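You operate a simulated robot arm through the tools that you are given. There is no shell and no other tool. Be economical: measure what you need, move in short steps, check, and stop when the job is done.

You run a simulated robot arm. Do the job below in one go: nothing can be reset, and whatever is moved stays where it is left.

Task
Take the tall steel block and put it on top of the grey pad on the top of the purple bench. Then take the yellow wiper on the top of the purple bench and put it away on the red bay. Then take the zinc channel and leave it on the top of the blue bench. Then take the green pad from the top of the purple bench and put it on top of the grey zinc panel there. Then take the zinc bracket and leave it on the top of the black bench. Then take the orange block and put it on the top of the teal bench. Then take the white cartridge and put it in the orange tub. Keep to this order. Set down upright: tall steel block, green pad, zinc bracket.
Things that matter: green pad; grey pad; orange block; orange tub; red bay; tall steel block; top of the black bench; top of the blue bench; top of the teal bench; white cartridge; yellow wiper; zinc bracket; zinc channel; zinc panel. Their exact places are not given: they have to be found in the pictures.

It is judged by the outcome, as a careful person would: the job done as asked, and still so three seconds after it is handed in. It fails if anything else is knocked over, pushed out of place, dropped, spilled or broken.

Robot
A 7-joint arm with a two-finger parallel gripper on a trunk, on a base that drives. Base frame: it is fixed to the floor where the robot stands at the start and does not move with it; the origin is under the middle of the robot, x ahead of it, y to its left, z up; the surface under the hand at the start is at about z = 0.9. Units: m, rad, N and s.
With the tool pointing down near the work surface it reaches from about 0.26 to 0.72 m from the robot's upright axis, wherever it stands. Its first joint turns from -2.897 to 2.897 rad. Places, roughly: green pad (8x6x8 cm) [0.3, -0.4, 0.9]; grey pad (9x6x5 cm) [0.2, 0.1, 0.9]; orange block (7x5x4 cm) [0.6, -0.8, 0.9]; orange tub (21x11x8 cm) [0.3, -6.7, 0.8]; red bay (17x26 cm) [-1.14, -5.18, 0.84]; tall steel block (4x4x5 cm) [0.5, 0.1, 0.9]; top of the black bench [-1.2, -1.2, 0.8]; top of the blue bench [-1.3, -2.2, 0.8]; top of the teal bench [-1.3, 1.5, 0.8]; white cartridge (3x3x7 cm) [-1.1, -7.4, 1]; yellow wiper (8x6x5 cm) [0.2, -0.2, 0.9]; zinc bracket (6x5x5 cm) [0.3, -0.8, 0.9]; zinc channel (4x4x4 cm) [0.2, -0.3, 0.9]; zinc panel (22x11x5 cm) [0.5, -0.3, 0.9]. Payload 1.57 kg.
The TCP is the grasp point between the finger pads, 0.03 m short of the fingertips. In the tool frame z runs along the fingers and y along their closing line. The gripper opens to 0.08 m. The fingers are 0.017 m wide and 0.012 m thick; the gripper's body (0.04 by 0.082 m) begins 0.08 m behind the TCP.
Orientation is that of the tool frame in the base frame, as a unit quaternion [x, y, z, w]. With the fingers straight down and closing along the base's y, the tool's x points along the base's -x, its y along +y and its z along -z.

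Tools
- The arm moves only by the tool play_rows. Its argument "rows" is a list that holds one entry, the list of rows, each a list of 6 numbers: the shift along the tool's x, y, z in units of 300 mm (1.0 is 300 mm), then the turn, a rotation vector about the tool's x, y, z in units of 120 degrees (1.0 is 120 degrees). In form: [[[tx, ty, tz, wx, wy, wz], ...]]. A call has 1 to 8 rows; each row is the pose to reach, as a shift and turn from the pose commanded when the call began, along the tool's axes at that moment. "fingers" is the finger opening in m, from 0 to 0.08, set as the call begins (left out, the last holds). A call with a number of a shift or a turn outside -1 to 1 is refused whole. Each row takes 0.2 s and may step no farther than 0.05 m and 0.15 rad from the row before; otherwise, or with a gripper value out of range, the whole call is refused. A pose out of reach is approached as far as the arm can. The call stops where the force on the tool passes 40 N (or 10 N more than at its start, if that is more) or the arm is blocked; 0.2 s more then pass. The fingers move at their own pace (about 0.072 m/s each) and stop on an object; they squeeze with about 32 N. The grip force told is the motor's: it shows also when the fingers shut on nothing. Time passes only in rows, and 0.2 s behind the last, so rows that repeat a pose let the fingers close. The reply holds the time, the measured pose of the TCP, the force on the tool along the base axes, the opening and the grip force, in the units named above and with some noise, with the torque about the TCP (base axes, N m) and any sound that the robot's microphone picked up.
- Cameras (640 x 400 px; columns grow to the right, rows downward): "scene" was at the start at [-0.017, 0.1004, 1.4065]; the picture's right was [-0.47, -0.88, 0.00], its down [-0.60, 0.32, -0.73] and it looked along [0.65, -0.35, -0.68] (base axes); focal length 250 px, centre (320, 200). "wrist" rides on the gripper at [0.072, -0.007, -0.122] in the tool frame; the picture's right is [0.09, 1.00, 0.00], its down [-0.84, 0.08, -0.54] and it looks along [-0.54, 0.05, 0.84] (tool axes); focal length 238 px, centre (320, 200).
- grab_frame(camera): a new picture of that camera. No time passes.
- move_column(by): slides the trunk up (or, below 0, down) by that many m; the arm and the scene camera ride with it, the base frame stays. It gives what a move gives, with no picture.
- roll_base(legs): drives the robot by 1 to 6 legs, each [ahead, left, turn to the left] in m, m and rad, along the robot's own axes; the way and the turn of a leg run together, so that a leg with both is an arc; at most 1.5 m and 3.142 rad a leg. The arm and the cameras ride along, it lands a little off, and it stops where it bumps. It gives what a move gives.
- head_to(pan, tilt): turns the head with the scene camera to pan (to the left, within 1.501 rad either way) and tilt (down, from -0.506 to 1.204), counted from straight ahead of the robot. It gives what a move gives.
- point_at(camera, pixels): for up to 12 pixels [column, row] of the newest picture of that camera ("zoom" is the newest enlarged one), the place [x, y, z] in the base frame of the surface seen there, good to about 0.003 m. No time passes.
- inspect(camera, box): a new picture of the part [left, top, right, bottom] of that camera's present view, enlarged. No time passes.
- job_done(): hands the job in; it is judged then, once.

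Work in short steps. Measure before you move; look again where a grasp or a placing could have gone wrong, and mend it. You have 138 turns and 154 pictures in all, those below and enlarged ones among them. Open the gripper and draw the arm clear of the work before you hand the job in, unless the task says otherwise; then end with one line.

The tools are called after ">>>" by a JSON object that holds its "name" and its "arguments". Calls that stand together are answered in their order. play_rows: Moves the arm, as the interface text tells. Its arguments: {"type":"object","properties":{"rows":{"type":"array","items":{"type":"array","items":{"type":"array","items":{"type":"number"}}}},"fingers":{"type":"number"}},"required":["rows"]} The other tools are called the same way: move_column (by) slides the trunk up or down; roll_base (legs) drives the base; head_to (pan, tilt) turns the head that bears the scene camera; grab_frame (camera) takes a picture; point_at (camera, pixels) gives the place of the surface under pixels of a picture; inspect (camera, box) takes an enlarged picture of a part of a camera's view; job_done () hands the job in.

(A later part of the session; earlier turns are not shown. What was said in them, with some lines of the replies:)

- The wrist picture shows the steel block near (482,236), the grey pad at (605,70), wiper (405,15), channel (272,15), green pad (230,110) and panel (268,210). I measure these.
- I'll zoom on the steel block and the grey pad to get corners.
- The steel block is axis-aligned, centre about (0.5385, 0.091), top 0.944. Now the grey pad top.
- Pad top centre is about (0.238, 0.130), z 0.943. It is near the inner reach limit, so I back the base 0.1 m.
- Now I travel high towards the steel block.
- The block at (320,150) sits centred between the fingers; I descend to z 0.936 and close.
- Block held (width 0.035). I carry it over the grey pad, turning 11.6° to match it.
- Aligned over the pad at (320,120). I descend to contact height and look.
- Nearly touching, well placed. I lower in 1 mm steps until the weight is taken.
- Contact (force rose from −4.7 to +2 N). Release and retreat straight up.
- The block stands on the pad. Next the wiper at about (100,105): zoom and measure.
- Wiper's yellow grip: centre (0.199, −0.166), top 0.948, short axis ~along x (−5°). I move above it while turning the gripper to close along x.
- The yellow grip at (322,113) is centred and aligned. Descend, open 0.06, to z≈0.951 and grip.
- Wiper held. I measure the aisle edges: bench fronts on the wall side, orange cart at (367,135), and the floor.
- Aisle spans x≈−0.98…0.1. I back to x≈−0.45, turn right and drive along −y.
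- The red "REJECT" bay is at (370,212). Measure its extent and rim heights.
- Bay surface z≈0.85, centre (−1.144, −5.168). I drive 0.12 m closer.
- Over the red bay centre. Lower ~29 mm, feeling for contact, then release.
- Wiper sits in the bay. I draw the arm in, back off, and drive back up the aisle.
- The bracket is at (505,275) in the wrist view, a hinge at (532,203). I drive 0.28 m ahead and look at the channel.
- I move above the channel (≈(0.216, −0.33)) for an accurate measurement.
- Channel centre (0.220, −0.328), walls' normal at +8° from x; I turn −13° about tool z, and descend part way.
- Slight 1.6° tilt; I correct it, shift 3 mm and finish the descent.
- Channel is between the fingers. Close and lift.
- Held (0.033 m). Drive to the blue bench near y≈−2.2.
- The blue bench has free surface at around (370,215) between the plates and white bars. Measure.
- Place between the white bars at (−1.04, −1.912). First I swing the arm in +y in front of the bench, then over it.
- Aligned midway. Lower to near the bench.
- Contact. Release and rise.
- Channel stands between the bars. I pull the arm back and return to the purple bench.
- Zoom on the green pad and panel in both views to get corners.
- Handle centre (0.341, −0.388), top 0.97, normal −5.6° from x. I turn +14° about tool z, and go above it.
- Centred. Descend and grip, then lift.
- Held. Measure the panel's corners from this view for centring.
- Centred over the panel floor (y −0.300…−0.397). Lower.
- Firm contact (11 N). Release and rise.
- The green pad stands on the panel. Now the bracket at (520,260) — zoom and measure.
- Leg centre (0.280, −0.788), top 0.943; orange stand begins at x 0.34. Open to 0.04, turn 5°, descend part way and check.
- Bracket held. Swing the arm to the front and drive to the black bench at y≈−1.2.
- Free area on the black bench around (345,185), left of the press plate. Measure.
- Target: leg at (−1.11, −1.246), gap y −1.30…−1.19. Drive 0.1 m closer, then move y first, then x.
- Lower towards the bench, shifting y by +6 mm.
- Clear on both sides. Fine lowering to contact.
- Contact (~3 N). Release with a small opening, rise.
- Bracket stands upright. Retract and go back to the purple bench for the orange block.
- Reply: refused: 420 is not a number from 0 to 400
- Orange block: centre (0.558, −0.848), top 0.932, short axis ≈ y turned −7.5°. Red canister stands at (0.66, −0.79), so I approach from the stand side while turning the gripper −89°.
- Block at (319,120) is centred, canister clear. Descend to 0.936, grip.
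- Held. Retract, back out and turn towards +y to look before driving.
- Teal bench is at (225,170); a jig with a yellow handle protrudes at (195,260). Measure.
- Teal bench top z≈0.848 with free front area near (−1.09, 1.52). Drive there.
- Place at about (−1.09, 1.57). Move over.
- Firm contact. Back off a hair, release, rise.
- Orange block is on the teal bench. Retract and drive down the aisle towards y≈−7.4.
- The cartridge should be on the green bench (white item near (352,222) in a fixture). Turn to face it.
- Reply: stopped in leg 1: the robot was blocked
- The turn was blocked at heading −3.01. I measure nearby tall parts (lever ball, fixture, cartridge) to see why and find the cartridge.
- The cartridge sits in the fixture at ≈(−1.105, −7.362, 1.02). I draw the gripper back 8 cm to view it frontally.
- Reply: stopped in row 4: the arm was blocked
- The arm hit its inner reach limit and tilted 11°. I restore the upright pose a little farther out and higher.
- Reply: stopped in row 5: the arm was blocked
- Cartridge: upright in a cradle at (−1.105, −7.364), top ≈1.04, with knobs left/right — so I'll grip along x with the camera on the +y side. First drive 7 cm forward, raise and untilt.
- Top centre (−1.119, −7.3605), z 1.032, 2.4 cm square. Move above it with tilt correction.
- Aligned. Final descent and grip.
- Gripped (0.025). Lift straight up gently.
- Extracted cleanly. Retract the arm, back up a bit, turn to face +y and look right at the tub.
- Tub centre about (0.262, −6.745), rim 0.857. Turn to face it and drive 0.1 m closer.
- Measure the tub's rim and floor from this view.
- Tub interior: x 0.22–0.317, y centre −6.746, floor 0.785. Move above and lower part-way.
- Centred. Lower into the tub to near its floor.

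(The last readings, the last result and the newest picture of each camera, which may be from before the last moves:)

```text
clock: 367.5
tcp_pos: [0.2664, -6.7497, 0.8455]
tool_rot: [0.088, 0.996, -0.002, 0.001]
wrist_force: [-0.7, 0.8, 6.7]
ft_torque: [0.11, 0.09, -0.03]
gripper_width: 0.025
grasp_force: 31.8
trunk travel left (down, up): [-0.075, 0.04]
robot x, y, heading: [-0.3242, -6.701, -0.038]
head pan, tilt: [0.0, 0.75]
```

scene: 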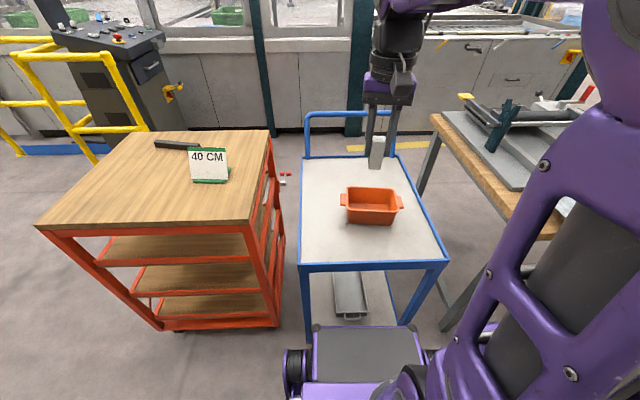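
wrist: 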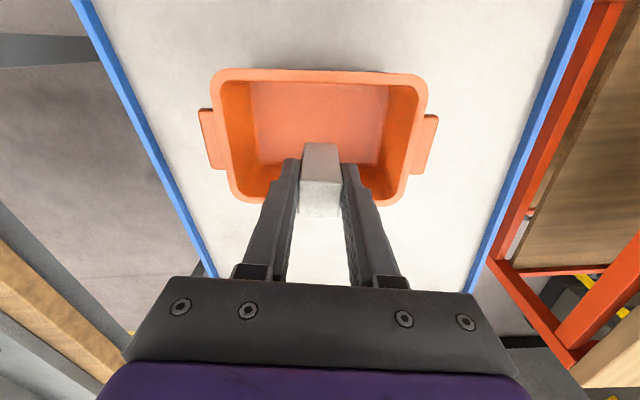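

Contact with the tub floor. Release and rise.

>>> {"name": "play_rows", "arguments": {"rows": [[[0, 0, -0.003, 0, 0, 0], [0, 0, -0.003, 0, 0, 0], [0, 0, -0.003, 0, 0, 0]]], "fingers": 0.05}}

>>> {"name": "play_rows", "arguments": {"rows": [[[0, 0, -0.08, 0, 0, 0], [0, 0, -0.2, 0, 0, 0], [0, 0, -0.34, 0, 0, 0], [0, 0, -0.48, 0, 0, 0], [0, 0, -0.62, 0, 0, 0], [0, 0, -0.76, 0, 0, 0]]]}}

>>> {"name": "grab_frame", "arguments": {"camera": "wrist"}}

>>> {"name": "inspect", "arguments": {"camera": "scene", "box": [310, 130, 430, 240]}}

```text
clock: 368.3
tcp_pos: [0.2659, -6.7499, 0.8456]
tool_rot: [0.087, 0.996, -0.002, 0.001]
wrist_force: [0.6, 0.8, 0.1]
ft_torque: [-0.02, 0.01, -0.01]
gripper_width: 0.0502
grasp_force: 0.1
trunk travel left (down, up): [-0.075, 0.04]
robot x, y, heading: [-0.3223, -6.7013, -0.032]
head pan, tilt: [0.0, 0.75]
```

```text
clock: 369.7
tcp_pos: [0.2665, -6.7516, 1.0741]
tool_rot: [0.087, 0.996, -0.001, -0.001]
wrist_force: [-0.5, -0.3, -0.8]
ft_torque: [0.02, -0.01, 0.0]
gripper_width: 0.05
grasp_force: 0.1
trunk travel left (down, up): [-0.075, 0.04]
robot x, y, heading: [-0.3215, -6.7008, -0.035]
head pan, tilt: [0.0, 0.75]
```

```text
31 pictures are left
```

wrist: 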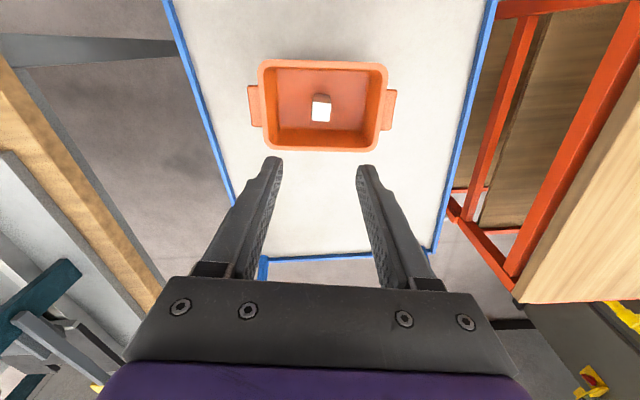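

```text
3.64 times, centred on (370, 185) of scene
```

zoom: 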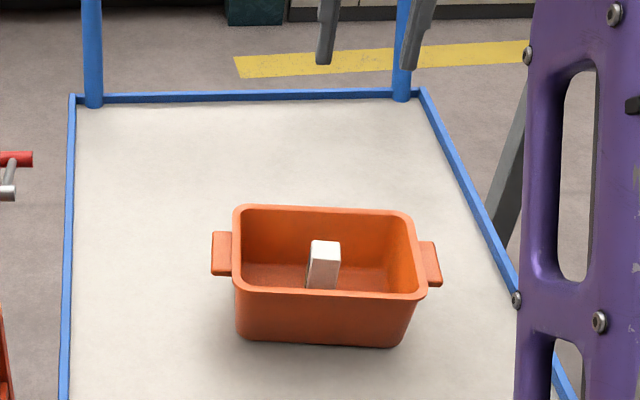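

The cartridge stands in the tub. Draw the arm back, then hand in.

>>> {"name": "play_rows", "arguments": {"rows": [[[0.14, 0, -0.05, 0, 0, 0], [0.28, 0, -0.05, 0, 0, 0], [0.42, 0, -0.05, 0, 0, 0], [0.5, 0, -0.05, 0, 0, 0]]], "fingers": 0.08}}

>>> {"name": "job_done", "arguments": {}}

```text
clock: 370.7
tcp_pos: [0.1172, -6.7197, 1.0871]
tool_rot: [0.087, 0.996, 0.0, -0.001]
wrist_force: [1.0, 0.7, 0.4]
ft_torque: [0.0, -0.01, -0.03]
gripper_width: 0.0801
grasp_force: 0.0
trunk travel left (down, up): [-0.075, 0.04]
robot x, y, heading: [-0.3213, -6.6973, -0.037]
head pan, tilt: [0.0, 0.75]
```

```text
The job is handed in.
```

All seven items were moved in the order asked, with the steel block, green pad and bracket set down upright; the base bumped something once while turning at the green bench, and I saw nothing displaced afterwards.
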